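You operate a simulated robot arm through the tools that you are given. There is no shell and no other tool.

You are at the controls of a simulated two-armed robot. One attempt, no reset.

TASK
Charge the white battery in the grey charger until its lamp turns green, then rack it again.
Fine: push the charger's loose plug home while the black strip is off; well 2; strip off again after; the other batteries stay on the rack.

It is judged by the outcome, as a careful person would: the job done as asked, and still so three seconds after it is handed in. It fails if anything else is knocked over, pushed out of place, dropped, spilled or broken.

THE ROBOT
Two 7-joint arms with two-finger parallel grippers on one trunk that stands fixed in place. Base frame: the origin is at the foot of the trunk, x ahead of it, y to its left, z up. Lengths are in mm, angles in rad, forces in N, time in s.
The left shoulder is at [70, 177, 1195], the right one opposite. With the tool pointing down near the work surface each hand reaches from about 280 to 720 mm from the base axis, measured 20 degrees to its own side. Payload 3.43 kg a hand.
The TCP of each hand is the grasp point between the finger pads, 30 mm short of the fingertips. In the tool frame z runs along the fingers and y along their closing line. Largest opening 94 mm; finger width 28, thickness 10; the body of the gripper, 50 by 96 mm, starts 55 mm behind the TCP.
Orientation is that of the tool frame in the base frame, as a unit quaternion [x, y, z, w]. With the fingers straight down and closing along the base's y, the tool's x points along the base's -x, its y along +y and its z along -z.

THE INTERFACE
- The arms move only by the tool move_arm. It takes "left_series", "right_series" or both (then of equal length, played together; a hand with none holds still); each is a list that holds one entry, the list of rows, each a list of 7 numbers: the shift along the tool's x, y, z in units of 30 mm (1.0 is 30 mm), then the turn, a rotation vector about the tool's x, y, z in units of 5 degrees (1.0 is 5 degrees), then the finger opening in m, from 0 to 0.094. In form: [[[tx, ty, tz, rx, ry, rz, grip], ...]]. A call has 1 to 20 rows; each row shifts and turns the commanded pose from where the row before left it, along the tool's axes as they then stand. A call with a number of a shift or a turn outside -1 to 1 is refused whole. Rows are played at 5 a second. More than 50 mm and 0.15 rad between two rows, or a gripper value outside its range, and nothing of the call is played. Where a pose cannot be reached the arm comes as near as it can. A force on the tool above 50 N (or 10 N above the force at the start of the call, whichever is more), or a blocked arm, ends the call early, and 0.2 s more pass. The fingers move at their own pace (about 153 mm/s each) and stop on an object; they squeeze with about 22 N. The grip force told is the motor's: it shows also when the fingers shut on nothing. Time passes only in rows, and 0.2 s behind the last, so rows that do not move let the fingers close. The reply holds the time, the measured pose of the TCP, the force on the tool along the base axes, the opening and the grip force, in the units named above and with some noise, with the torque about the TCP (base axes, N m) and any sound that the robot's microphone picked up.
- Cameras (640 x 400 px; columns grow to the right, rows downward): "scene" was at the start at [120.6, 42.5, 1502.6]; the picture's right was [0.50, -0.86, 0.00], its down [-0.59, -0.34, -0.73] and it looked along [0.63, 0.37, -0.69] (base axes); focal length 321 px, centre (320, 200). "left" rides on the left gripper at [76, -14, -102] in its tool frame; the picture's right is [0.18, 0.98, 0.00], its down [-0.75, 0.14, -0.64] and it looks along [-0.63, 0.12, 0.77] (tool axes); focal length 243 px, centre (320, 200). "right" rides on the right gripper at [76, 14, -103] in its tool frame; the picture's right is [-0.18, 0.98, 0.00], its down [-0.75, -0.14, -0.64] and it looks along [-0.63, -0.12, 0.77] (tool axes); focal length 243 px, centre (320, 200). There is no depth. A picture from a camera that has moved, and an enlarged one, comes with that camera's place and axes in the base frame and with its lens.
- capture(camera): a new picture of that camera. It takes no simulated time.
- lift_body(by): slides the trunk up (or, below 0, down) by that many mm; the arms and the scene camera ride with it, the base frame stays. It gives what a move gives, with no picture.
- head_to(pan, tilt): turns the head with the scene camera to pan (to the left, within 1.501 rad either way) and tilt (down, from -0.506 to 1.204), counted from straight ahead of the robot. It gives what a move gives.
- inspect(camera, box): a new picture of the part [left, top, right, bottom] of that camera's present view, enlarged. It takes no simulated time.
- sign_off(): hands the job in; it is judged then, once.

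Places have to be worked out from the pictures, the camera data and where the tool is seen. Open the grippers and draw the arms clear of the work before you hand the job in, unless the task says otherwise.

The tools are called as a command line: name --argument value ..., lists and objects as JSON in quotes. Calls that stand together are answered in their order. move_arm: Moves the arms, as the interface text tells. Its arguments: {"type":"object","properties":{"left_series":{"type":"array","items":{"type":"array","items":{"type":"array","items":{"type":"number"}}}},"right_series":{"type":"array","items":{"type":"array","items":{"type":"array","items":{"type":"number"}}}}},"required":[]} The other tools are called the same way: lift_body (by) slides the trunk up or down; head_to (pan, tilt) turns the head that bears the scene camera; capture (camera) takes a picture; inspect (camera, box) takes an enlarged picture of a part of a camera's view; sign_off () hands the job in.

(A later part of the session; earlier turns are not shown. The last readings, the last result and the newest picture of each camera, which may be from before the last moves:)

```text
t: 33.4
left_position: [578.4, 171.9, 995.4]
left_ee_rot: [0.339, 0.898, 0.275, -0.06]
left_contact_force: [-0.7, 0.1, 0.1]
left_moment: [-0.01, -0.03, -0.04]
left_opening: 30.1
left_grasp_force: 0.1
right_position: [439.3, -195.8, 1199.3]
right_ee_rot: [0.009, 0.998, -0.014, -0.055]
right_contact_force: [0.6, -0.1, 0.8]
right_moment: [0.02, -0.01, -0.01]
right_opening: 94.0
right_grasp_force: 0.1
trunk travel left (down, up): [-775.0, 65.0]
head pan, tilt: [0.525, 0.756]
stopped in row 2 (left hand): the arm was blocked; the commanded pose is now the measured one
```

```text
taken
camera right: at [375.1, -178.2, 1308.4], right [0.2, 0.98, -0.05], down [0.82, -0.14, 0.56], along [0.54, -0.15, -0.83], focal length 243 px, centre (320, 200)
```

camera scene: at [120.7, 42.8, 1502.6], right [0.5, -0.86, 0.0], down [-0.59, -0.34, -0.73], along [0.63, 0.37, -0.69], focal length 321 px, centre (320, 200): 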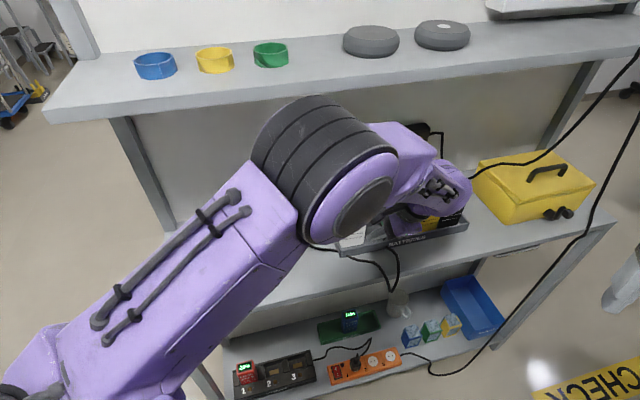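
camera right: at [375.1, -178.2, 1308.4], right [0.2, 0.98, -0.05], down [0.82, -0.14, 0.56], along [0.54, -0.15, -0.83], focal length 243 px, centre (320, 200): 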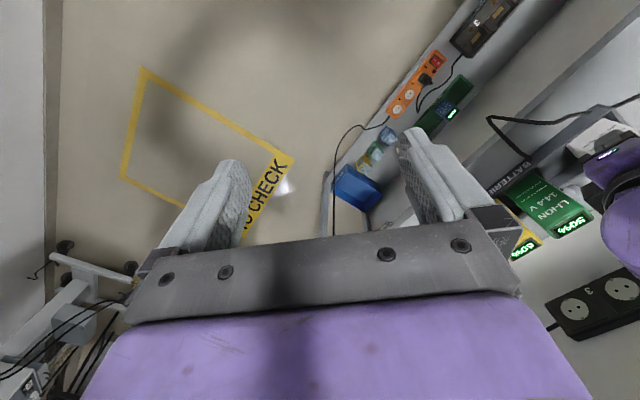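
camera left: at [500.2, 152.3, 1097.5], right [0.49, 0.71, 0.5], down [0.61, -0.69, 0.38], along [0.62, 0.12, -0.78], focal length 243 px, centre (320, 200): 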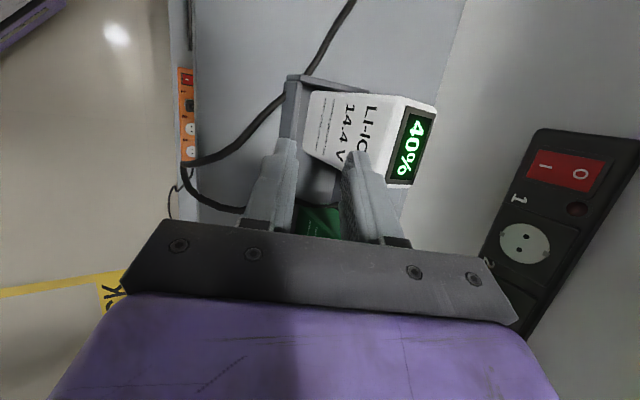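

The elbow snapped back to its upper posture during that retraction and the hand dropped to z 995, about 20 mm in front of the white battery, without touching it. I ease it back and up in small rows.

move_arm --left_series '[[[0.19, -0.48, -0.59, 0, 0, 0, 0.03], [0.19, -0.48, -0.59, 0, 0, 0, 0.03]]]'

capture --camera "left"

```text
t: 34.2
left_position: [527.7, 153.0, 964.4]
left_ee_rot: [0.342, 0.9, 0.248, -0.111]
left_contact_force: [0.7, -0.8, -0.3]
left_moment: [0.01, -0.01, 0.0]
left_opening: 30.2
left_grasp_force: 0.0
right_position: [440.0, -197.0, 1198.2]
right_ee_rot: [0.009, 0.998, -0.014, -0.054]
right_contact_force: [-0.6, -0.3, 0.0]
right_moment: [0.03, 0.02, -0.02]
right_opening: 93.4
right_grasp_force: 0.1
trunk travel left (down, up): [-775.0, 65.0]
head pan, tilt: [0.525, 0.756]
stopped in row 2 (left hand): the arm was blocked; the commanded pose is now the measured one
```

```text
taken
camera left: at [463.7, 132.7, 1074.0], right [0.52, 0.73, 0.43], down [0.67, -0.67, 0.32], along [0.52, 0.12, -0.84], focal length 243 px, centre (320, 200)
```

left: 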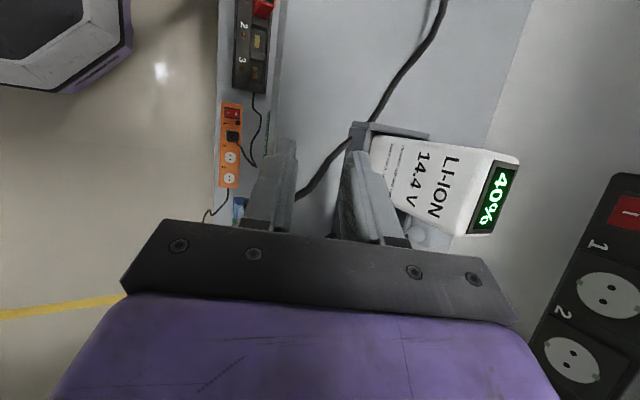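

The hand is now clear in front of the rack (u 265, v 481, z 964). I raise it straight up and see if it follows normally.

move_arm --left_series '[[[0.15, 0.2, -0.6, 0, 0, 0, 0.03], [0.15, 0.2, -0.6, 0, 0, 0, 0.03]]]'

capture --camera "scene"

```text
t: 34.8
left_position: [525.3, 154.0, 989.1]
left_ee_rot: [0.336, 0.903, 0.237, -0.127]
left_contact_force: [1.0, -1.2, 0.7]
left_moment: [0.04, 0.04, 0.0]
left_opening: 30.2
left_grasp_force: 0.0
right_position: [439.4, -196.5, 1200.3]
right_ee_rot: [0.009, 0.998, -0.013, -0.054]
right_contact_force: [0.7, 0.3, 0.4]
right_moment: [-0.03, -0.03, 0.01]
right_opening: 94.1
right_grasp_force: 0.0
trunk travel left (down, up): [-775.0, 65.0]
head pan, tilt: [0.525, 0.756]
```

```text
taken
camera scene: at [120.4, 42.4, 1502.6], right [0.5, -0.86, 0.0], down [-0.59, -0.34, -0.73], along [0.63, 0.37, -0.69], focal length 321 px, centre (320, 200)
```

scene: 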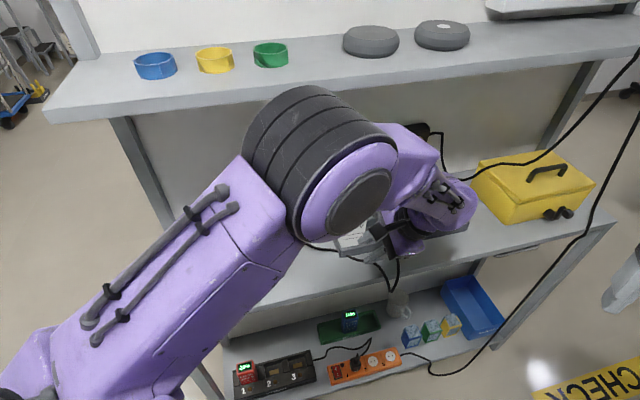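

The hand follows again. I turn it in this free space to the natural yaw (fingers closing along the shelf), tilted 25° so the wrist stays clear of the upper shelf, rising slightly as it turns.

move_arm --left_series '[[[0, 0, -0.1, 0.17, -0.255, -0.997, 0.05], [0, 0, -0.1, 0.17, -0.255, -0.997, 0.05], [0, 0, -0.1, 0.17, -0.255, -0.997, 0.05], [0, 0, -0.1, 0.17, -0.255, -0.997, 0.05], [0, 0, -0.1, 0.17, -0.255, -0.997, 0.05], [0, 0, -0.1, 0.17, -0.255, -0.997, 0.05], [0, 0, -0.1, 0.17, -0.255, -0.997, 0.05], [0, 0, -0.1, 0.17, -0.255, -0.997, 0.05], [0, 0, -0.1, 0.17, -0.255, -0.997, 0.05]]]'

capture --camera "left"

```text
t: 36.4
left_position: [506.4, 147.0, 962.3]
left_ee_rot: [0.069, 0.98, 0.177, -0.056]
left_contact_force: [0.7, -0.4, -1.0]
left_moment: [0.03, 0.01, -0.01]
left_opening: 49.9
left_grasp_force: 0.0
right_position: [439.1, -197.1, 1199.1]
right_ee_rot: [0.009, 0.998, -0.014, -0.055]
right_contact_force: [-0.8, 0.8, -0.4]
right_moment: [0.0, -0.04, 0.01]
right_opening: 94.0
right_grasp_force: 0.0
trunk travel left (down, up): [-775.0, 65.0]
head pan, tilt: [0.525, 0.756]
stopped in row 8 (left hand): the arm was blocked; the commanded pose is now the measured one
```

```text
taken
camera left: at [435.8, 106.7, 1062.4], right [-0.03, 0.93, 0.36], down [0.82, -0.18, 0.55], along [0.58, 0.31, -0.76], focal length 243 px, centre (320, 200)
```

left: 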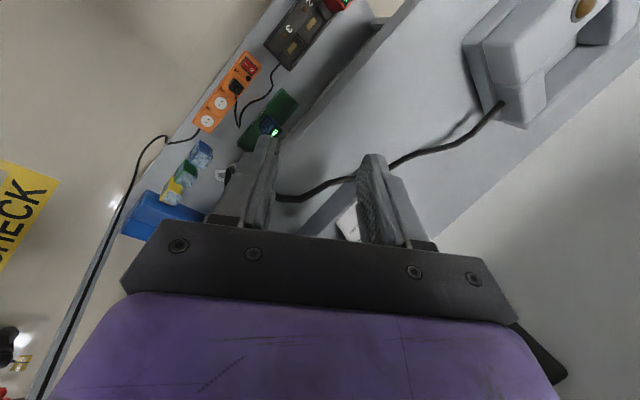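

It stopped again, blocked at z 962 instead of rising, with no force on the tool. I turn the head to look at both arms for a collision between the links.

head_to --pan 0.0 --tilt 0.9

capture --camera "scene"

capture --camera "right"

```text
t: 37.3
left_position: [505.9, 145.5, 962.0]
left_ee_rot: [0.07, 0.98, 0.177, -0.054]
left_contact_force: [-0.1, -0.2, -0.2]
left_moment: [0.01, -0.02, 0.0]
left_opening: 50.0
left_grasp_force: 0.0
right_position: [439.0, -196.5, 1199.0]
right_ee_rot: [0.009, 0.998, -0.013, -0.056]
right_contact_force: [0.2, -0.2, 0.6]
right_moment: [0.01, 0.02, 0.02]
right_opening: 93.9
right_grasp_force: 0.1
trunk travel left (down, up): [-775.0, 65.0]
head pan, tilt: [0.0, 0.901]
```

```text
taken
camera scene: at [124.7, 0.9, 1491.1], right [0.0, -1.0, 0.0], down [-0.78, 0.0, -0.62], along [0.62, 0.0, -0.78], focal length 321 px, centre (320, 200)
```

scene: 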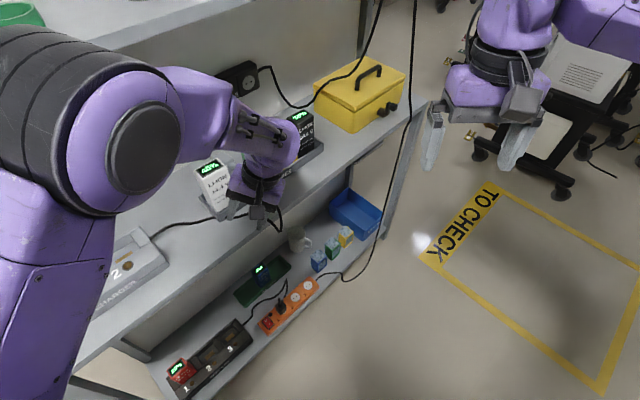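

```text
taken
camera right: at [375.1, -178.6, 1308.3], right [0.2, 0.98, -0.05], down [0.82, -0.14, 0.56], along [0.54, -0.15, -0.83], focal length 243 px, centre (320, 200)
```

right: 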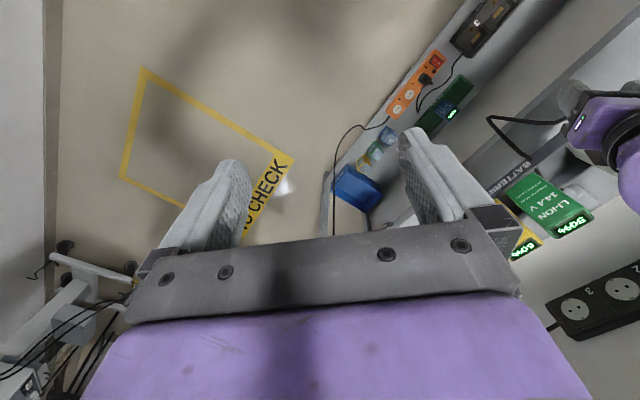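

Nothing is touching the left arm; its elbow is simply very high, so this region close in front of the rack (low y) looks like a bad posture. I move the hand towards +y, where it worked smoothly before.

move_arm --left_series '[[[0.47, 0.9, 0.05, 0, 0, 0, 0.05], [0.47, 0.9, 0.05, 0, 0, 0, 0.05], [0.47, 0.9, 0.0, 0, 0, 0, 0.05], [0.47, 0.9, 0.0, 0, 0, 0, 0.05]]]'

head_to --pan 0.525 --tilt 0.756

capture --camera "scene"

```text
t: 38.3
left_position: [463.8, 254.9, 1004.4]
left_ee_rot: [0.073, 0.98, 0.179, -0.052]
left_contact_force: [0.3, 0.8, -0.1]
left_moment: [-0.03, -0.04, -0.02]
left_opening: 50.0
left_grasp_force: 0.1
right_position: [438.5, -195.9, 1200.2]
right_ee_rot: [0.009, 0.998, -0.013, -0.054]
right_contact_force: [0.1, -0.2, -0.1]
right_moment: [0.01, 0.01, 0.02]
right_opening: 93.8
right_grasp_force: 0.1
trunk travel left (down, up): [-775.0, 65.0]
head pan, tilt: [0.0, 0.901]
```

```text
t: 39.3
left_position: [466.4, 253.0, 1003.0]
left_ee_rot: [0.072, 0.98, 0.179, -0.054]
left_contact_force: [0.1, 0.8, 0.1]
left_moment: [-0.04, 0.0, -0.03]
left_opening: 49.9
left_grasp_force: 0.0
right_position: [439.6, -197.6, 1198.2]
right_ee_rot: [0.009, 0.998, -0.014, -0.055]
right_contact_force: [0.2, 0.2, -0.5]
right_moment: [-0.02, -0.02, -0.03]
right_opening: 94.1
right_grasp_force: 0.1
trunk travel left (down, up): [-775.0, 65.0]
head pan, tilt: [0.525, 0.756]
```

```text
taken
camera scene: at [120.9, 42.1, 1502.6], right [0.5, -0.87, 0.0], down [-0.59, -0.34, -0.73], along [0.63, 0.36, -0.69], focal length 321 px, centre (320, 200)
```

scene: 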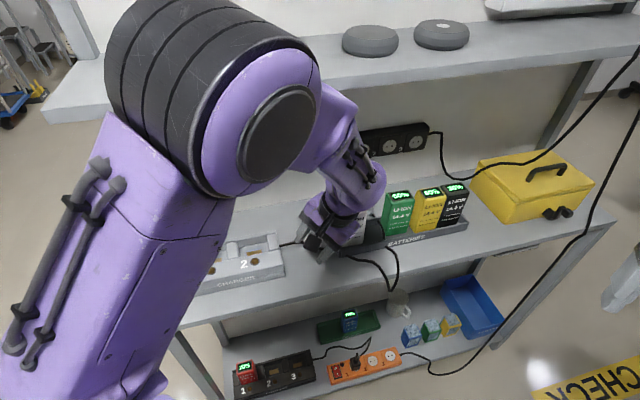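

That moved precisely. Since the work lies fairly high relative to the shoulder, I raise the trunk by 60 mm to give the arm a better posture; the hand is clear of the shelf here.

lift_body --by 60

capture --camera "scene"

capture --camera "left"

```text
t: 40.3
left_position: [465.5, 254.3, 1062.9]
left_ee_rot: [0.073, 0.98, 0.18, -0.054]
left_contact_force: [0.9, -0.1, 0.5]
left_moment: [-0.03, -0.03, -0.01]
left_opening: 50.0
left_grasp_force: 0.0
right_position: [439.7, -197.1, 1258.1]
right_ee_rot: [0.009, 0.998, -0.014, -0.056]
right_contact_force: [0.1, -0.2, 0.8]
right_moment: [-0.02, 0.02, -0.01]
right_opening: 94.1
right_grasp_force: 0.1
trunk travel left (down, up): [-835.0, 5.0]
head pan, tilt: [0.525, 0.756]
```

```text
taken
camera scene: at [121.0, 42.3, 1562.6], right [0.5, -0.87, 0.0], down [-0.59, -0.34, -0.73], along [0.63, 0.37, -0.69], focal length 321 px, centre (320, 200)
```

scene: 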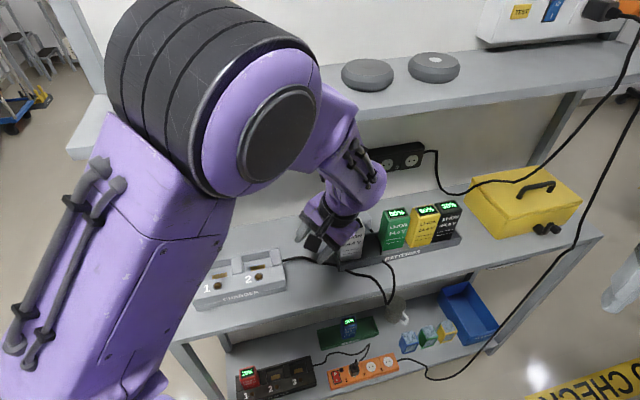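

```text
taken
camera left: at [394.7, 212.8, 1163.4], right [-0.02, 0.93, 0.36], down [0.81, -0.19, 0.55], along [0.58, 0.31, -0.75], focal length 243 px, centre (320, 200)
```

left: 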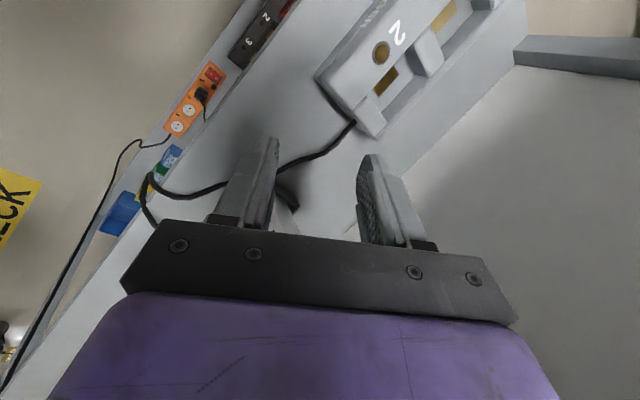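

Now I rotate to the natural yaw with a 25° tilt, in place.

move_arm --left_series '[[[0, 0, 0, 0.174, -0.343, -0.948, 0.07], [0, 0, 0, 0.174, -0.343, -0.948, 0.07], [0, 0, 0, 0.174, -0.343, -0.948, 0.07], [0, 0, 0, 0.174, -0.343, -0.948, 0.07], [0, 0, 0, 0.174, -0.343, -0.948, 0.07], [0, 0, 0, 0.174, -0.343, -0.948, 0.07], [0, 0, 0, 0.174, -0.343, -0.948, 0.07], [0, 0, 0, 0.174, -0.343, -0.948, 0.07], [0, 0, 0, 0.174, -0.343, -0.948, 0.07], [0, 0, 0, 0.174, -0.343, -0.948, 0.07], [0, 0, 0, 0.174, -0.343, -0.948, 0.07], [0, 0, 0, 0.174, -0.343, -0.948, 0.07], [0, 0, 0, 0, 0, 0, 0.07]]]'

capture --camera "left"

capture --camera "scene"

```text
t: 43.1
left_position: [464.7, 254.9, 1064.1]
left_ee_rot: [-0.391, 0.898, 0.065, 0.193]
left_contact_force: [-0.5, 0.7, 0.3]
left_moment: [0.02, 0.02, -0.02]
left_opening: 70.1
left_grasp_force: 0.0
right_position: [440.2, -196.7, 1258.9]
right_ee_rot: [0.008, 0.998, -0.013, -0.055]
right_contact_force: [-0.2, 0.0, 0.2]
right_moment: [-0.03, 0.01, 0.04]
right_opening: 94.0
right_grasp_force: 0.1
trunk travel left (down, up): [-835.0, 5.0]
head pan, tilt: [0.525, 0.756]
```

```text
taken
camera left: at [396.2, 165.6, 1127.7], right [-0.83, 0.55, -0.11], down [0.18, 0.43, 0.88], along [0.53, 0.71, -0.46], focal length 243 px, centre (320, 200)
```

left: 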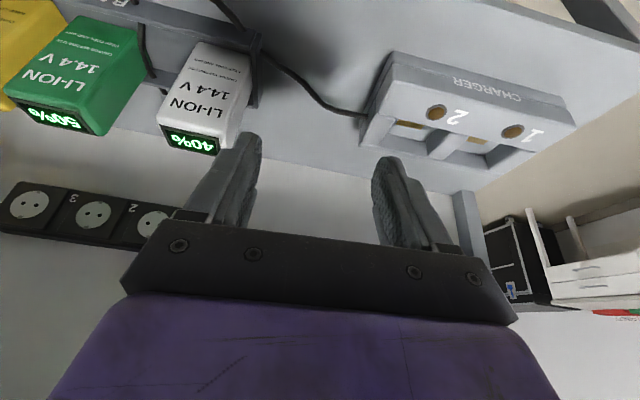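

```text
taken
camera scene: at [120.8, 42.3, 1562.6], right [0.5, -0.87, 0.0], down [-0.59, -0.34, -0.73], along [0.63, 0.37, -0.69], focal length 321 px, centre (320, 200)
```

scene: 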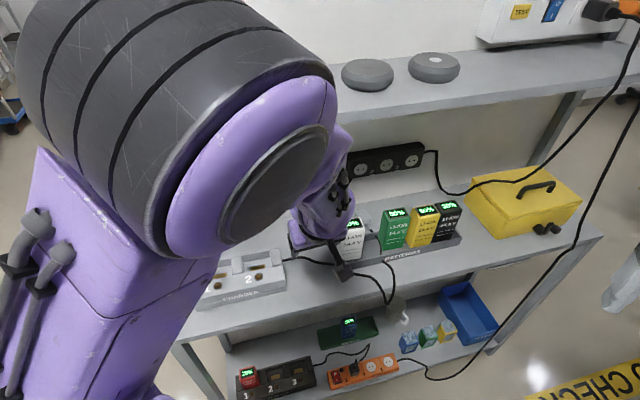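

The orientation is reached and the white battery is in view. I zoom in with both cameras to refine its position after the bumps.

inspect --camera "left" --box '[0, 0, 280, 175]'

inspect --camera "scene" --box '[320, 190, 480, 290]'

inspect --camera "left" --box '[340, 30, 600, 192]'

```text
2.29 times, centred on (140, 88) of left
camera zoom: at [396.2, 165.6, 1127.7], right [-0.83, 0.55, -0.11], down [0.18, 0.43, 0.88], along [0.53, 0.71, -0.46], focal length 555 px, centre (731, 457)
```

zoom: 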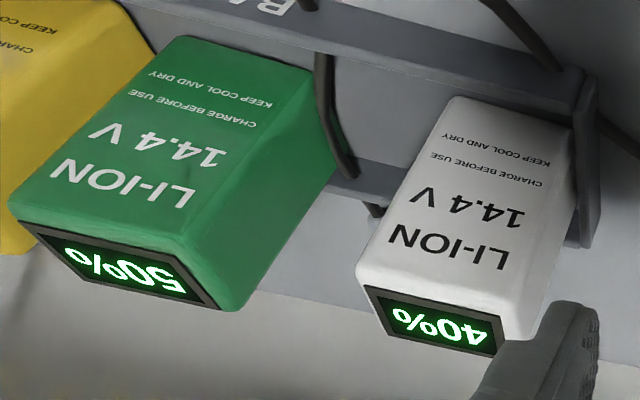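

```text
4.00 times, centred on (400, 240) of scene
camera zoom: at [120.8, 42.3, 1562.6], right [0.5, -0.87, 0.0], down [-0.59, -0.34, -0.73], along [0.63, 0.37, -0.69], focal length 1286 px, centre (0, 40)
```

zoom: 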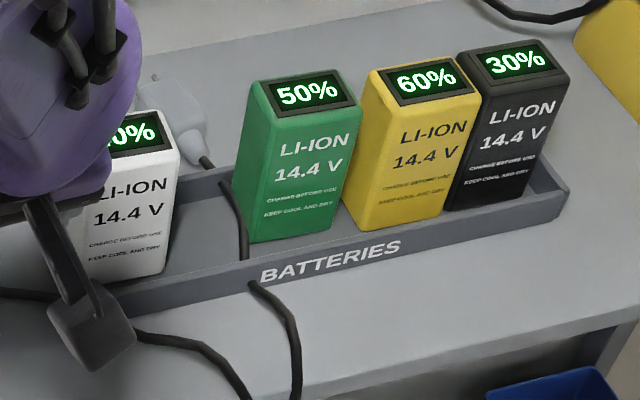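

```text
2.46 times, centred on (470, 111) of left
camera zoom: at [396.2, 165.6, 1127.7], right [-0.83, 0.55, -0.11], down [0.18, 0.43, 0.88], along [0.53, 0.71, -0.46], focal length 597 px, centre (-49, 419)
```

zoom: 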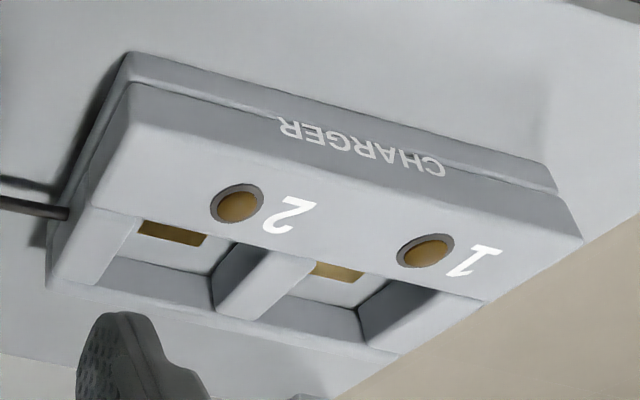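

The rack itself has not moved, but green and yellow have slid about 25 mm along the tray; I'll put them back later. White now sits near u 264.5, v 605. I move to a pre-grasp pose above and in front of it.

move_arm --left_series '[[[-0.33, -0.96, 0.54, 0, 0, 0, 0.08], [-0.33, -0.96, 0.54, 0, 0, 0, 0.08], [-0.33, -0.96, 0.54, 0, 0, 0, 0.08], [-0.33, -0.96, 0.54, 0, 0, 0, 0.08], [0, 0, 0, 0, 0, 0, 0.08]]]'

capture --camera "left"

capture --camera "scene"

```text
t: 44.3
left_position: [592.5, 224.7, 1021.4]
left_ee_rot: [-0.389, 0.898, 0.073, 0.194]
left_contact_force: [-0.5, -0.2, -0.6]
left_moment: [0.04, -0.01, 0.01]
left_opening: 80.0
left_grasp_force: 0.1
right_position: [439.6, -196.4, 1259.3]
right_ee_rot: [0.009, 0.998, -0.014, -0.055]
right_contact_force: [1.1, 0.3, 0.1]
right_moment: [-0.02, -0.04, 0.01]
right_opening: 94.1
right_grasp_force: 0.0
trunk travel left (down, up): [-835.0, 5.0]
head pan, tilt: [0.525, 0.756]
```

```text
taken
camera left: at [523.6, 134.6, 1085.7], right [-0.83, 0.55, -0.1], down [0.18, 0.42, 0.89], along [0.53, 0.72, -0.45], focal length 243 px, centre (320, 200)
```

left: 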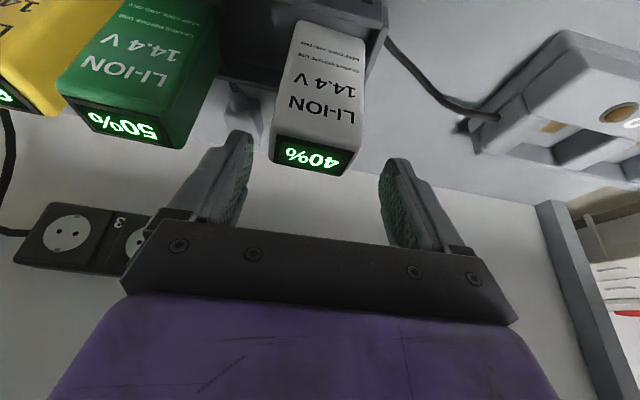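

```text
taken
camera scene: at [120.2, 42.6, 1562.6], right [0.5, -0.87, 0.0], down [-0.59, -0.34, -0.73], along [0.63, 0.36, -0.69], focal length 321 px, centre (320, 200)
```

scene: 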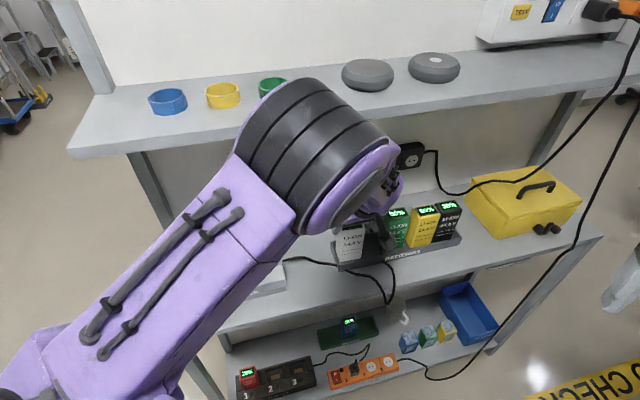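

The hand is exactly where commanded, and the white battery (u 261, v 606) sits centred between the fingers. I descend along the tool axis with the fingers on either side.

move_arm --left_series '[[[0, 0, 0.58, 0, 0, 0, 0.08], [0, 0, 0.58, 0, 0, 0, 0.08], [0, 0, 0.58, 0, 0, 0, 0.08], [0, 0, 0.58, 0, 0, 0, 0.08], [0, 0, 0, 0, 0, 0, 0.08]]]'

capture --camera "left"

```text
t: 45.5
left_position: [613.7, 238.5, 959.2]
left_ee_rot: [-0.374, 0.901, 0.082, 0.202]
left_contact_force: [0.3, -0.2, -0.5]
left_moment: [-0.02, -0.02, -0.01]
left_opening: 80.1
left_grasp_force: 0.1
right_position: [438.5, -198.2, 1258.8]
right_ee_rot: [0.008, 0.998, -0.013, -0.055]
right_contact_force: [-0.1, 0.0, -0.6]
right_moment: [0.01, 0.03, -0.01]
right_opening: 93.9
right_grasp_force: 0.0
trunk travel left (down, up): [-835.0, 5.0]
head pan, tilt: [0.525, 0.756]
```

```text
taken
camera left: at [542.0, 149.2, 1019.6], right [-0.81, 0.58, -0.08], down [0.19, 0.39, 0.9], along [0.55, 0.72, -0.43], focal length 243 px, centre (320, 200)
```

left: 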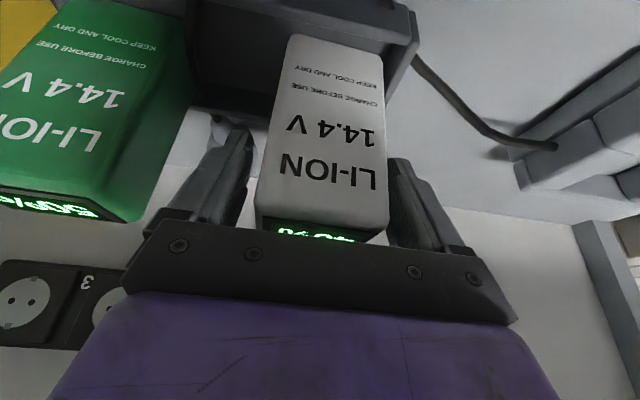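

The fingers straddle the battery with clear space each side. I close on it.

move_arm --left_series '[[[0, 0, 0, 0, 0, 0, 0.04], [0, 0, 0, 0, 0, 0, 0.04], [0, 0, 0, 0, 0, 0, 0.04]]]'

capture --camera "left"

```text
t: 46.3
left_position: [613.5, 237.6, 959.7]
left_ee_rot: [-0.374, 0.901, 0.082, 0.202]
left_contact_force: [0.2, -0.4, 1.1]
left_moment: [0.08, -0.04, -0.06]
left_opening: 66.6
left_grasp_force: 22.2
right_position: [438.9, -196.9, 1258.6]
right_ee_rot: [0.008, 0.998, -0.013, -0.056]
right_contact_force: [-0.5, -0.3, 0.3]
right_moment: [-0.05, 0.0, 0.01]
right_opening: 93.8
right_grasp_force: 0.1
trunk travel left (down, up): [-835.0, 5.0]
head pan, tilt: [0.525, 0.756]
```

```text
taken
camera left: at [542.2, 149.0, 1020.0], right [-0.81, 0.58, -0.08], down [0.19, 0.39, 0.9], along [0.55, 0.72, -0.43], focal length 243 px, centre (320, 200)
```

left: 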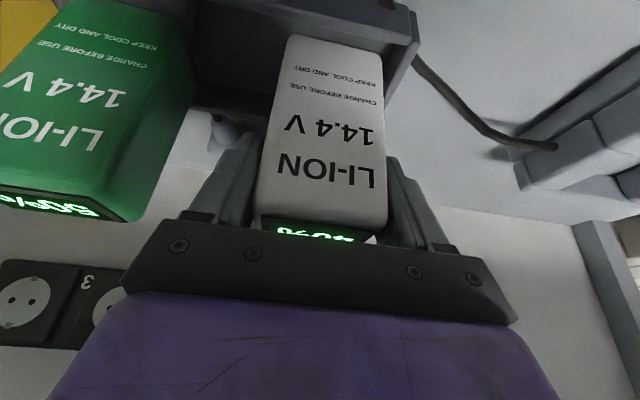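

Gripped: opening 66.6 mm with 22 N. I lift straight up 80 mm.

move_arm --left_series '[[[-0.284, 0, -0.602, 0, 0, 0, 0.04], [-0.284, 0, -0.602, 0, 0, 0, 0.04], [-0.284, 0, -0.602, 0, 0, 0, 0.04], [-0.284, 0, -0.602, 0, 0, 0, 0.04], [0, 0, 0, 0, 0, 0, 0.04]]]'

capture --camera "scene"

capture --camera "left"

```text
t: 47.5
left_position: [611.9, 242.7, 1033.0]
left_ee_rot: [-0.38, 0.901, 0.082, 0.193]
left_contact_force: [-0.2, 0.5, -4.4]
left_moment: [0.01, 0.0, 0.01]
left_opening: 66.3
left_grasp_force: 22.2
right_position: [440.1, -198.4, 1258.4]
right_ee_rot: [0.008, 0.998, -0.013, -0.056]
right_contact_force: [-0.2, -0.2, -0.6]
right_moment: [0.02, 0.02, -0.03]
right_opening: 94.0
right_grasp_force: 0.1
trunk travel left (down, up): [-835.0, 5.0]
head pan, tilt: [0.525, 0.756]
```

```text
taken
camera scene: at [121.6, 42.5, 1562.5], right [0.5, -0.87, 0.0], down [-0.59, -0.34, -0.73], along [0.63, 0.37, -0.69], focal length 321 px, centre (320, 200)
```

scene: 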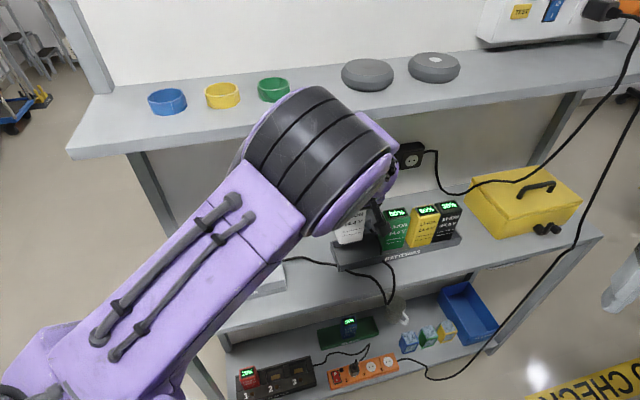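

```text
taken
camera left: at [542.6, 153.2, 1095.3], right [-0.82, 0.57, -0.08], down [0.19, 0.4, 0.9], along [0.54, 0.72, -0.44], focal length 243 px, centre (320, 200)
```

left: 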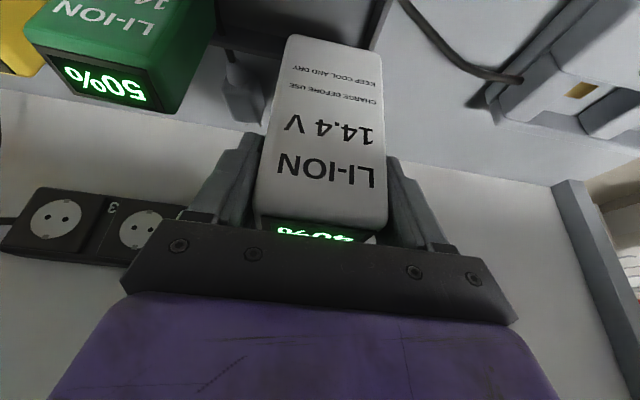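

The battery is held (about 4.4 N) and its bottom hangs about 106 mm below the grasp point. Triangulation puts well 2 at about u 26, v 605, with its floor near z 887 and the post tops near z 910. I carry the battery along -u to above the well.

move_arm --left_series '[[[-0.02, 0, -0.3, 0, 0, 0, 0.04], [-0.02, 0, -0.3, 0, 0, 0, 0.04], [-0.02, 0.979, 0, 0, 0, 0, 0.04], [-0.02, 0.979, 0, 0, 0, 0, 0.04], [-0.02, 0.979, 0, 0, 0, 0, 0.04], [-0.02, 0.979, 0, 0, 0, 0, 0.04], [-0.02, 0.979, 0, 0, 0, 0, 0.04], [-0.02, 0.979, 0, 0, 0, 0, 0.04], [-0.02, 0.979, 0, 0, 0, 0, 0.04], [-0.02, 0.979, 0, 0, 0, 0, 0.04], [0, 0, 0, 0, 0, 0, 0.04]]]'

capture --camera "left"

capture --camera "scene"

```text
t: 49.9
left_position: [444.4, 402.5, 1056.9]
left_ee_rot: [-0.375, 0.901, 0.082, 0.201]
left_contact_force: [0.4, 0.1, -3.2]
left_moment: [-0.01, 0.02, 0.0]
left_opening: 66.4
left_grasp_force: 22.0
right_position: [439.6, -197.0, 1258.7]
right_ee_rot: [0.009, 0.998, -0.013, -0.055]
right_contact_force: [0.3, -0.1, 1.0]
right_moment: [0.0, -0.01, 0.0]
right_opening: 94.0
right_grasp_force: 0.1
trunk travel left (down, up): [-835.0, 5.0]
head pan, tilt: [0.525, 0.756]
```

```text
taken
camera left: at [373.4, 312.1, 1117.9], right [-0.81, 0.58, -0.08], down [0.19, 0.39, 0.9], along [0.55, 0.72, -0.43], focal length 243 px, centre (320, 200)
```

left: 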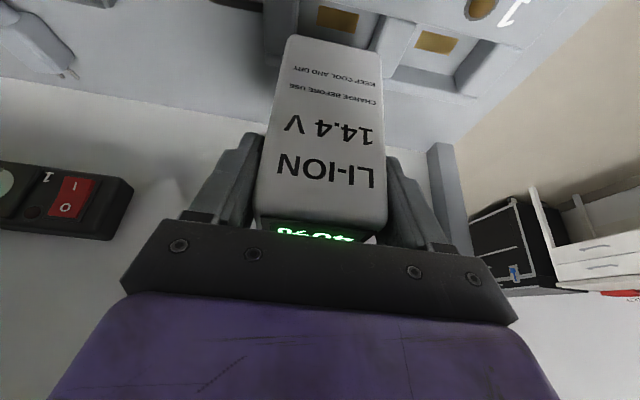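

```text
taken
camera scene: at [121.7, 42.3, 1562.5], right [0.5, -0.86, 0.0], down [-0.59, -0.34, -0.73], along [0.63, 0.37, -0.69], focal length 321 px, centre (320, 200)
```

scene: 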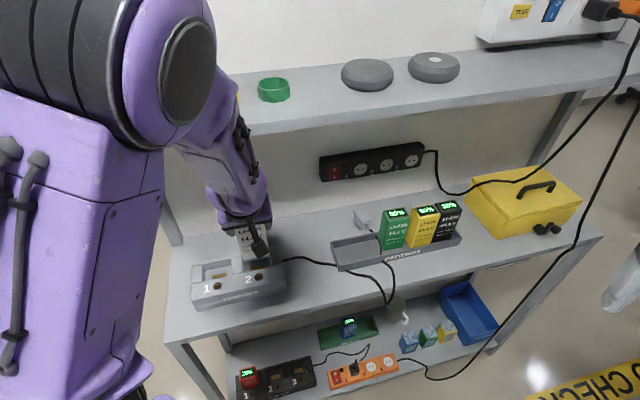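

The battery hangs over the charger. I zoom in on its lower end against the well from both cameras.

inspect --camera "left" --box '[200, 0, 520, 160]'

inspect --camera "scene" --box '[180, 210, 310, 316]'

inspect --camera "scene" --box '[320, 190, 480, 290]'

```text
2.00 times, centred on (360, 80) of left
camera zoom: at [373.4, 312.1, 1117.9], right [-0.81, 0.58, -0.08], down [0.19, 0.39, 0.9], along [0.55, 0.72, -0.43], focal length 485 px, centre (240, 440)
```

zoom: 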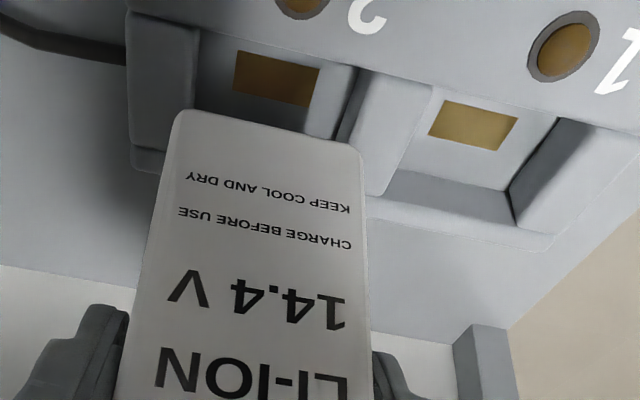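

```text
3.77 times, centred on (245, 263) of scene
camera zoom: at [121.7, 42.3, 1562.5], right [0.5, -0.86, 0.0], down [-0.59, -0.34, -0.73], along [0.63, 0.37, -0.69], focal length 1213 px, centre (603, -38)
```

zoom: 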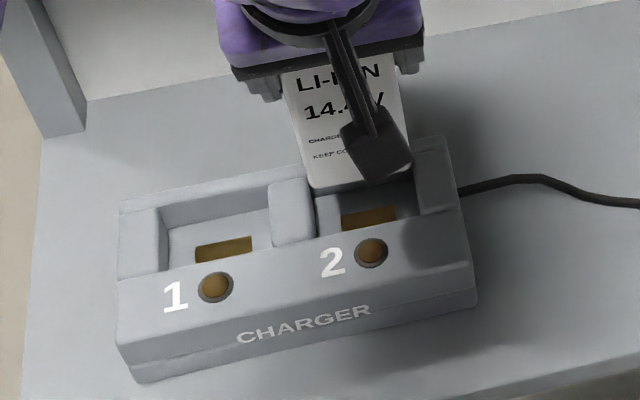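

```text
4.00 times, centred on (400, 240) of scene
camera zoom: at [121.7, 42.3, 1562.5], right [0.5, -0.86, 0.0], down [-0.59, -0.34, -0.73], along [0.63, 0.37, -0.69], focal length 1286 px, centre (0, 40)
```

zoom: 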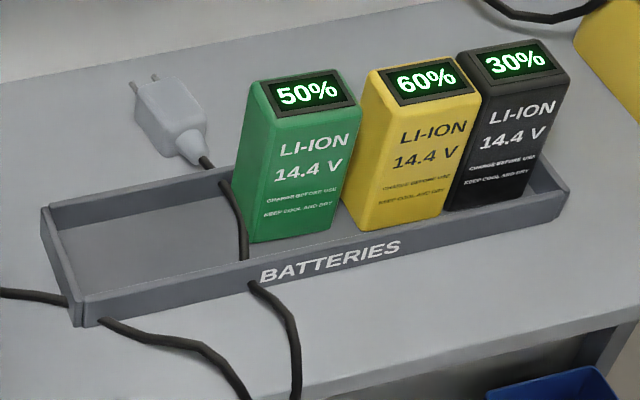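

By the left camera the battery spans u -3 to 60 against the well's -2 to 58, and the scene camera suggests it is 2 to 4 mm too far to +u; in v it is inside. I lower it to just above the posts, shifting 1.5 mm to -u, and check again there.

move_arm --left_series '[[[0.227, 0.025, 0.482, 0, 0, 0, 0.04], [0.227, 0.025, 0.482, 0, 0, 0, 0.04], [0, 0, 0, 0, 0, 0, 0.04]]]'

inspect --camera "left" --box '[240, 0, 440, 125]'

inspect --camera "scene" --box '[220, 220, 300, 290]'

```text
t: 50.7
left_position: [442.2, 403.1, 1024.5]
left_ee_rot: [-0.375, 0.901, 0.082, 0.201]
left_contact_force: [-0.6, -0.3, -4.5]
left_moment: [-0.02, 0.02, -0.03]
left_opening: 66.6
left_grasp_force: 22.2
right_position: [439.9, -195.9, 1258.1]
right_ee_rot: [0.008, 0.998, -0.013, -0.055]
right_contact_force: [-0.4, 0.5, 0.8]
right_moment: [-0.01, -0.02, -0.01]
right_opening: 94.1
right_grasp_force: 0.1
trunk travel left (down, up): [-835.0, 5.0]
head pan, tilt: [0.525, 0.756]
```

```text
3.20 times, centred on (340, 62) of left
camera zoom: at [371.9, 313.6, 1085.4], right [-0.81, 0.58, -0.08], down [0.19, 0.39, 0.9], along [0.55, 0.72, -0.43], focal length 776 px, centre (256, 640)
```

zoom: 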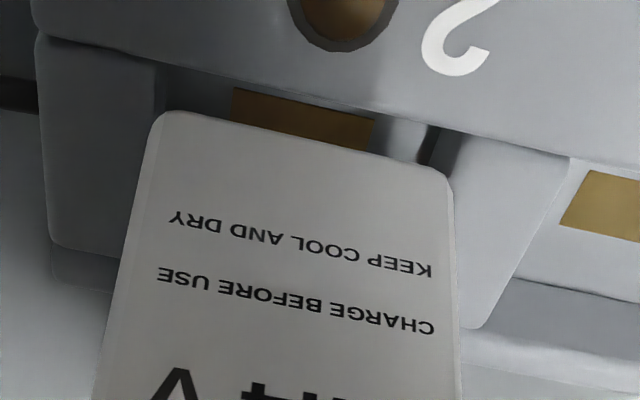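

```text
5.71 times, centred on (260, 255) of scene
camera zoom: at [120.9, 42.4, 1562.6], right [0.5, -0.87, 0.0], down [-0.59, -0.34, -0.73], along [0.63, 0.37, -0.69], focal length 1837 px, centre (663, -114)
```

zoom: 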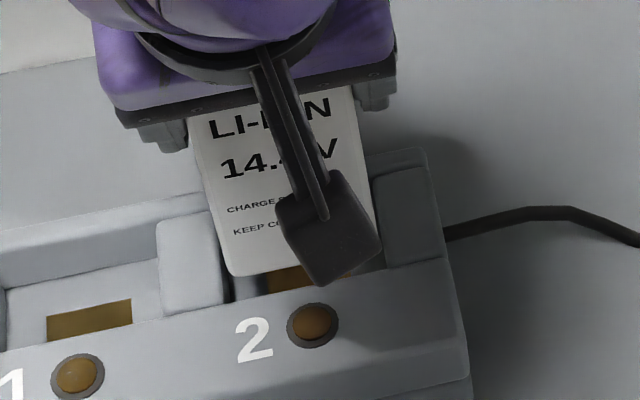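

The battery's lower edge is within about 1 mm of the well centre in u and has some 4 mm spare at the front. I nudge 2.5 mm forward and 0.8 mm to -u while lowering 12 mm, watching the force.

move_arm --left_series '[[[0.082, 0.009, 0.109, 0, 0, 0, 0.04], [0.082, 0.009, 0.109, 0, 0, 0, 0.04], [0.082, 0.009, 0.109, 0, 0, 0, 0.04], [0, 0, 0, 0, 0, 0, 0.04]]]'

inspect --camera "left" --box '[240, 0, 440, 125]'

inspect --camera "scene" --box '[220, 220, 300, 290]'

```text
t: 51.7
left_position: [441.1, 402.3, 1012.9]
left_ee_rot: [-0.375, 0.901, 0.082, 0.202]
left_contact_force: [1.1, -0.4, -4.1]
left_moment: [-0.02, 0.03, 0.0]
left_opening: 66.5
left_grasp_force: 22.6
right_position: [439.9, -196.8, 1259.1]
right_ee_rot: [0.009, 0.998, -0.014, -0.055]
right_contact_force: [0.3, -0.1, 0.0]
right_moment: [-0.01, -0.01, 0.0]
right_opening: 93.9
right_grasp_force: 0.0
trunk travel left (down, up): [-835.0, 5.0]
head pan, tilt: [0.525, 0.756]
```

```text
3.20 times, centred on (340, 62) of left
camera zoom: at [370.2, 313.3, 1073.2], right [-0.81, 0.58, -0.08], down [0.19, 0.39, 0.9], along [0.55, 0.72, -0.43], focal length 776 px, centre (256, 640)
```

zoom: 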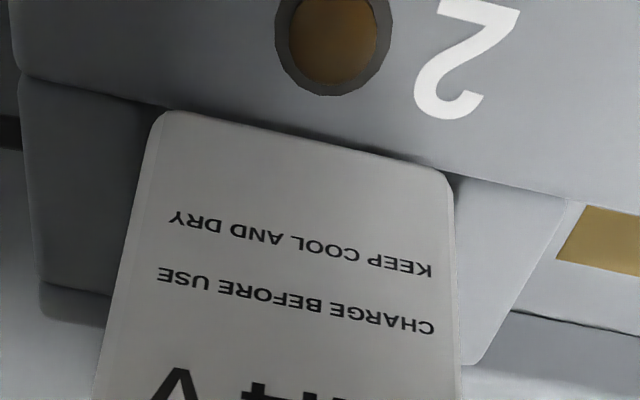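

```text
5.71 times, centred on (260, 255) of scene
camera zoom: at [121.5, 43.1, 1562.5], right [0.5, -0.86, 0.0], down [-0.59, -0.34, -0.73], along [0.63, 0.36, -0.69], focal length 1837 px, centre (663, -114)
```

zoom: 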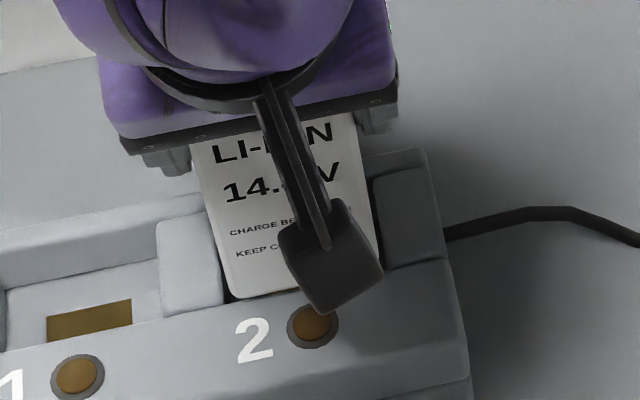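

No contact yet, with the bottom edge level with the post tops and lined up on both sides. I lower another 10 mm in small steps.

move_arm --left_series '[[[0.035, 0, 0.075, 0, 0, 0, 0.04], [0.035, 0, 0.075, 0, 0, 0, 0.04], [0.035, 0, 0.075, 0, 0, 0, 0.04], [0.035, 0, 0.075, 0, 0, 0, 0.04], [0, 0, 0, 0, 0, 0, 0.04]]]'

inspect --camera "left" --box '[240, 0, 440, 125]'

inspect --camera "scene" --box '[220, 220, 300, 290]'

```text
t: 52.9
left_position: [441.1, 399.8, 1002.1]
left_ee_rot: [-0.374, 0.901, 0.082, 0.203]
left_contact_force: [1.2, 3.0, 16.0]
left_moment: [0.26, 0.21, 0.0]
left_opening: 66.4
left_grasp_force: 21.9
right_position: [437.9, -198.5, 1259.0]
right_ee_rot: [0.009, 0.998, -0.013, -0.054]
right_contact_force: [0.1, 0.1, -0.2]
right_moment: [-0.02, -0.01, 0.01]
right_opening: 93.8
right_grasp_force: 0.0
trunk travel left (down, up): [-835.0, 5.0]
head pan, tilt: [0.525, 0.756]
```

```text
3.20 times, centred on (340, 62) of left
camera zoom: at [369.2, 311.6, 1064.0], right [-0.81, 0.58, -0.08], down [0.19, 0.39, 0.9], along [0.55, 0.72, -0.42], focal length 776 px, centre (256, 640)
```

zoom: 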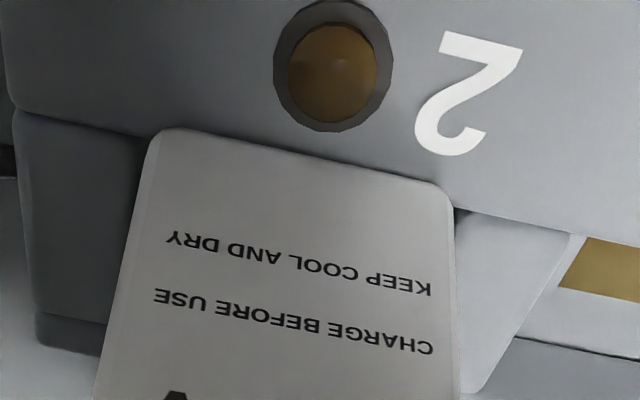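

```text
5.71 times, centred on (260, 255) of scene
camera zoom: at [119.1, 41.1, 1562.8], right [0.5, -0.86, 0.0], down [-0.59, -0.34, -0.73], along [0.63, 0.37, -0.68], focal length 1837 px, centre (663, -114)
```

zoom: 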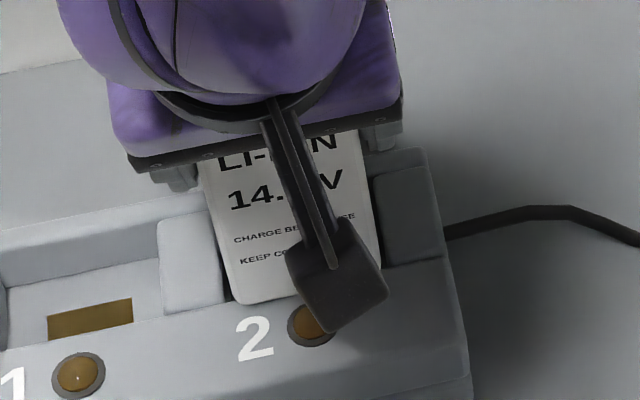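

Contact of about 20 N, and the picture shows the battery's lower front edge riding on the console's rear edge. I lift 8 mm, move 3.5 mm into the shelf, and look again.

move_arm --left_series '[[[-0.113, 0, -0.241, 0, 0, 0, 0.04], [-0.105, 0, 0.05, 0, 0, 0, 0.04], [0, 0, 0, 0, 0, 0, 0.04]]]'

inspect --camera "left" --box '[240, 0, 440, 125]'

```text
t: 53.7
left_position: [442.9, 403.7, 1010.6]
left_ee_rot: [-0.375, 0.901, 0.083, 0.2]
left_contact_force: [0.9, 0.1, -4.7]
left_moment: [-0.01, 0.04, -0.02]
left_opening: 66.2
left_grasp_force: 21.9
right_position: [441.5, -195.9, 1258.7]
right_ee_rot: [0.008, 0.998, -0.013, -0.056]
right_contact_force: [-0.5, -0.4, 0.2]
right_moment: [0.0, 0.01, -0.01]
right_opening: 93.7
right_grasp_force: 0.1
trunk travel left (down, up): [-835.0, 5.0]
head pan, tilt: [0.525, 0.756]
```

```text
3.20 times, centred on (340, 62) of left
camera zoom: at [372.0, 315.2, 1070.5], right [-0.81, 0.58, -0.08], down [0.19, 0.39, 0.9], along [0.55, 0.72, -0.43], focal length 776 px, centre (256, 640)
```

zoom: 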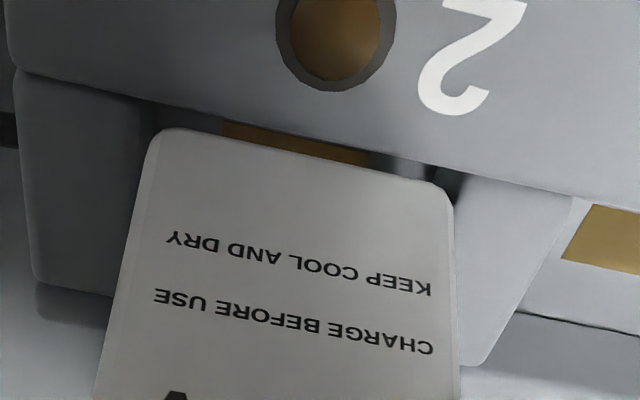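

Now the well's contact pad shows as a gap of about 4 mm between console edge and battery; the battery slid up about 5 mm in the grip. I lower again in small steps.

move_arm --left_series '[[[0.042, 0, 0.09, 0, 0, 0, 0.04], [0.042, 0, 0.09, 0, 0, 0, 0.04], [0.042, 0, 0.09, 0, 0, 0, 0.04], [0, 0, 0, 0, 0, 0, 0.04]]]'

inspect --camera "left" --box '[240, 0, 440, 125]'

inspect --camera "scene" --box '[220, 220, 300, 290]'

```text
t: 54.7
left_position: [442.8, 404.9, 1004.1]
left_ee_rot: [-0.374, 0.901, 0.082, 0.204]
left_contact_force: [0.9, 4.0, 16.2]
left_moment: [0.2, 0.3, -0.21]
left_opening: 66.4
left_grasp_force: 21.9
right_position: [437.9, -198.9, 1259.2]
right_ee_rot: [0.008, 0.998, -0.014, -0.054]
right_contact_force: [0.3, 0.0, -0.3]
right_moment: [0.01, -0.01, -0.02]
right_opening: 94.0
right_grasp_force: 0.2
trunk travel left (down, up): [-835.0, 5.0]
head pan, tilt: [0.525, 0.756]
```

```text
3.20 times, centred on (340, 62) of left
camera zoom: at [371.0, 315.1, 1063.7], right [-0.81, 0.58, -0.08], down [0.18, 0.39, 0.9], along [0.55, 0.72, -0.42], focal length 776 px, centre (256, 640)
```

zoom: 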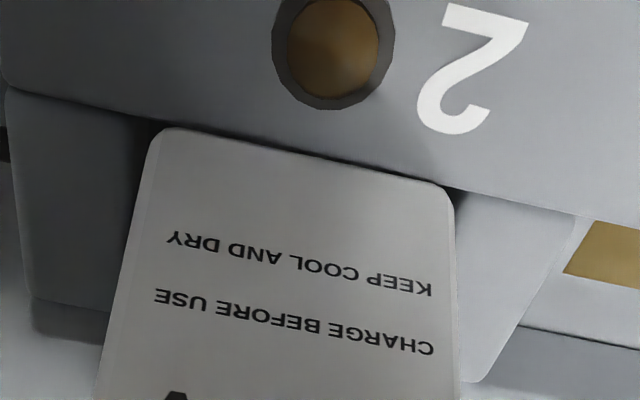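

```text
5.71 times, centred on (260, 255) of scene
camera zoom: at [118.8, 41.4, 1563.1], right [0.5, -0.86, 0.0], down [-0.59, -0.34, -0.73], along [0.63, 0.37, -0.68], focal length 1837 px, centre (663, -114)
```

zoom: 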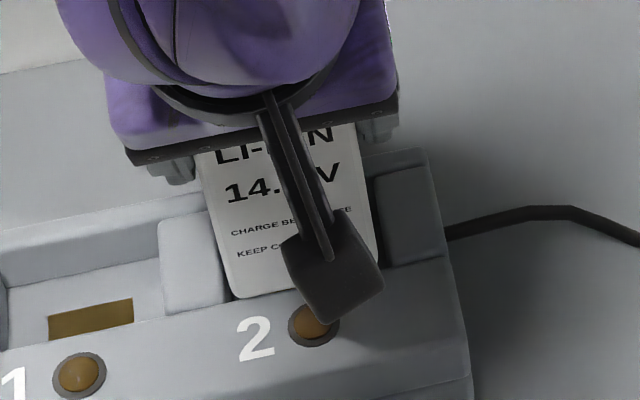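

Contact again at the front: comparing slopes, the battery is yawed about 1.4° relative to the console, with its left end touching. I lift 5 mm, turn it -1.4° about vertical and move 2 mm further in.

move_arm --left_series '[[[-0.085, 0, -0.18, 0, 0, 0, 0.04], [-0.06, 0, 0.028, 0.12, 0, 0.253, 0.04], [0, 0, 0, 0, 0, 0, 0.04]]]'

inspect --camera "left" --box '[240, 0, 440, 125]'

inspect --camera "scene" --box '[220, 220, 300, 290]'

```text
t: 55.5
left_position: [445.2, 407.7, 1007.8]
left_ee_rot: [-0.364, 0.906, 0.079, 0.201]
left_contact_force: [0.2, 0.3, -3.7]
left_moment: [0.01, -0.03, -0.01]
left_opening: 66.5
left_grasp_force: 22.0
right_position: [439.4, -195.9, 1259.4]
right_ee_rot: [0.008, 0.998, -0.013, -0.055]
right_contact_force: [0.0, 0.1, -0.2]
right_moment: [0.01, -0.02, 0.01]
right_opening: 94.1
right_grasp_force: 0.1
trunk travel left (down, up): [-835.0, 5.0]
head pan, tilt: [0.525, 0.756]
```

```text
3.20 times, centred on (340, 62) of left
camera zoom: at [371.2, 318.5, 1068.2], right [-0.8, 0.6, -0.08], down [0.2, 0.39, 0.9], along [0.57, 0.7, -0.43], focal length 776 px, centre (256, 640)
```

zoom: 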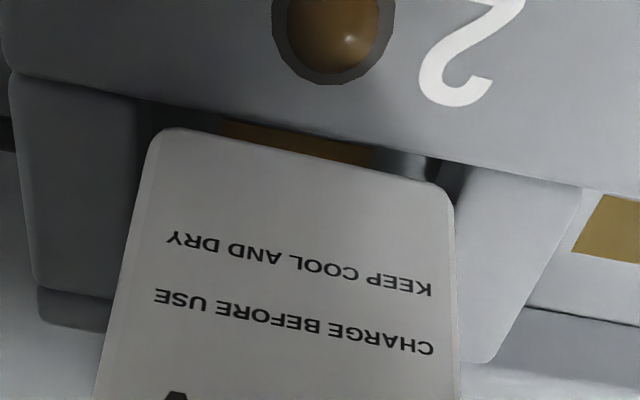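

```text
5.71 times, centred on (260, 255) of scene
camera zoom: at [121.4, 43.0, 1562.5], right [0.5, -0.87, 0.0], down [-0.59, -0.34, -0.73], along [0.63, 0.36, -0.69], focal length 1837 px, centre (663, -114)
```

zoom: 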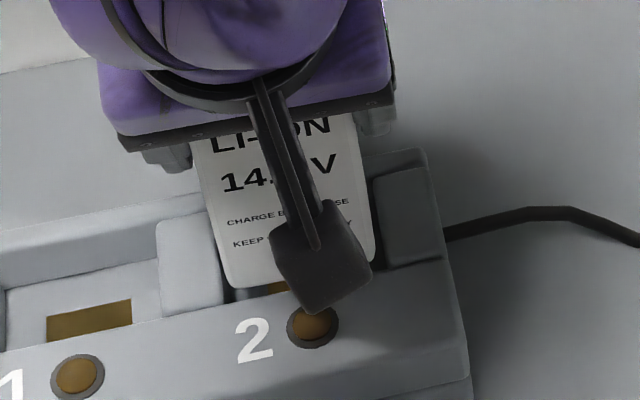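

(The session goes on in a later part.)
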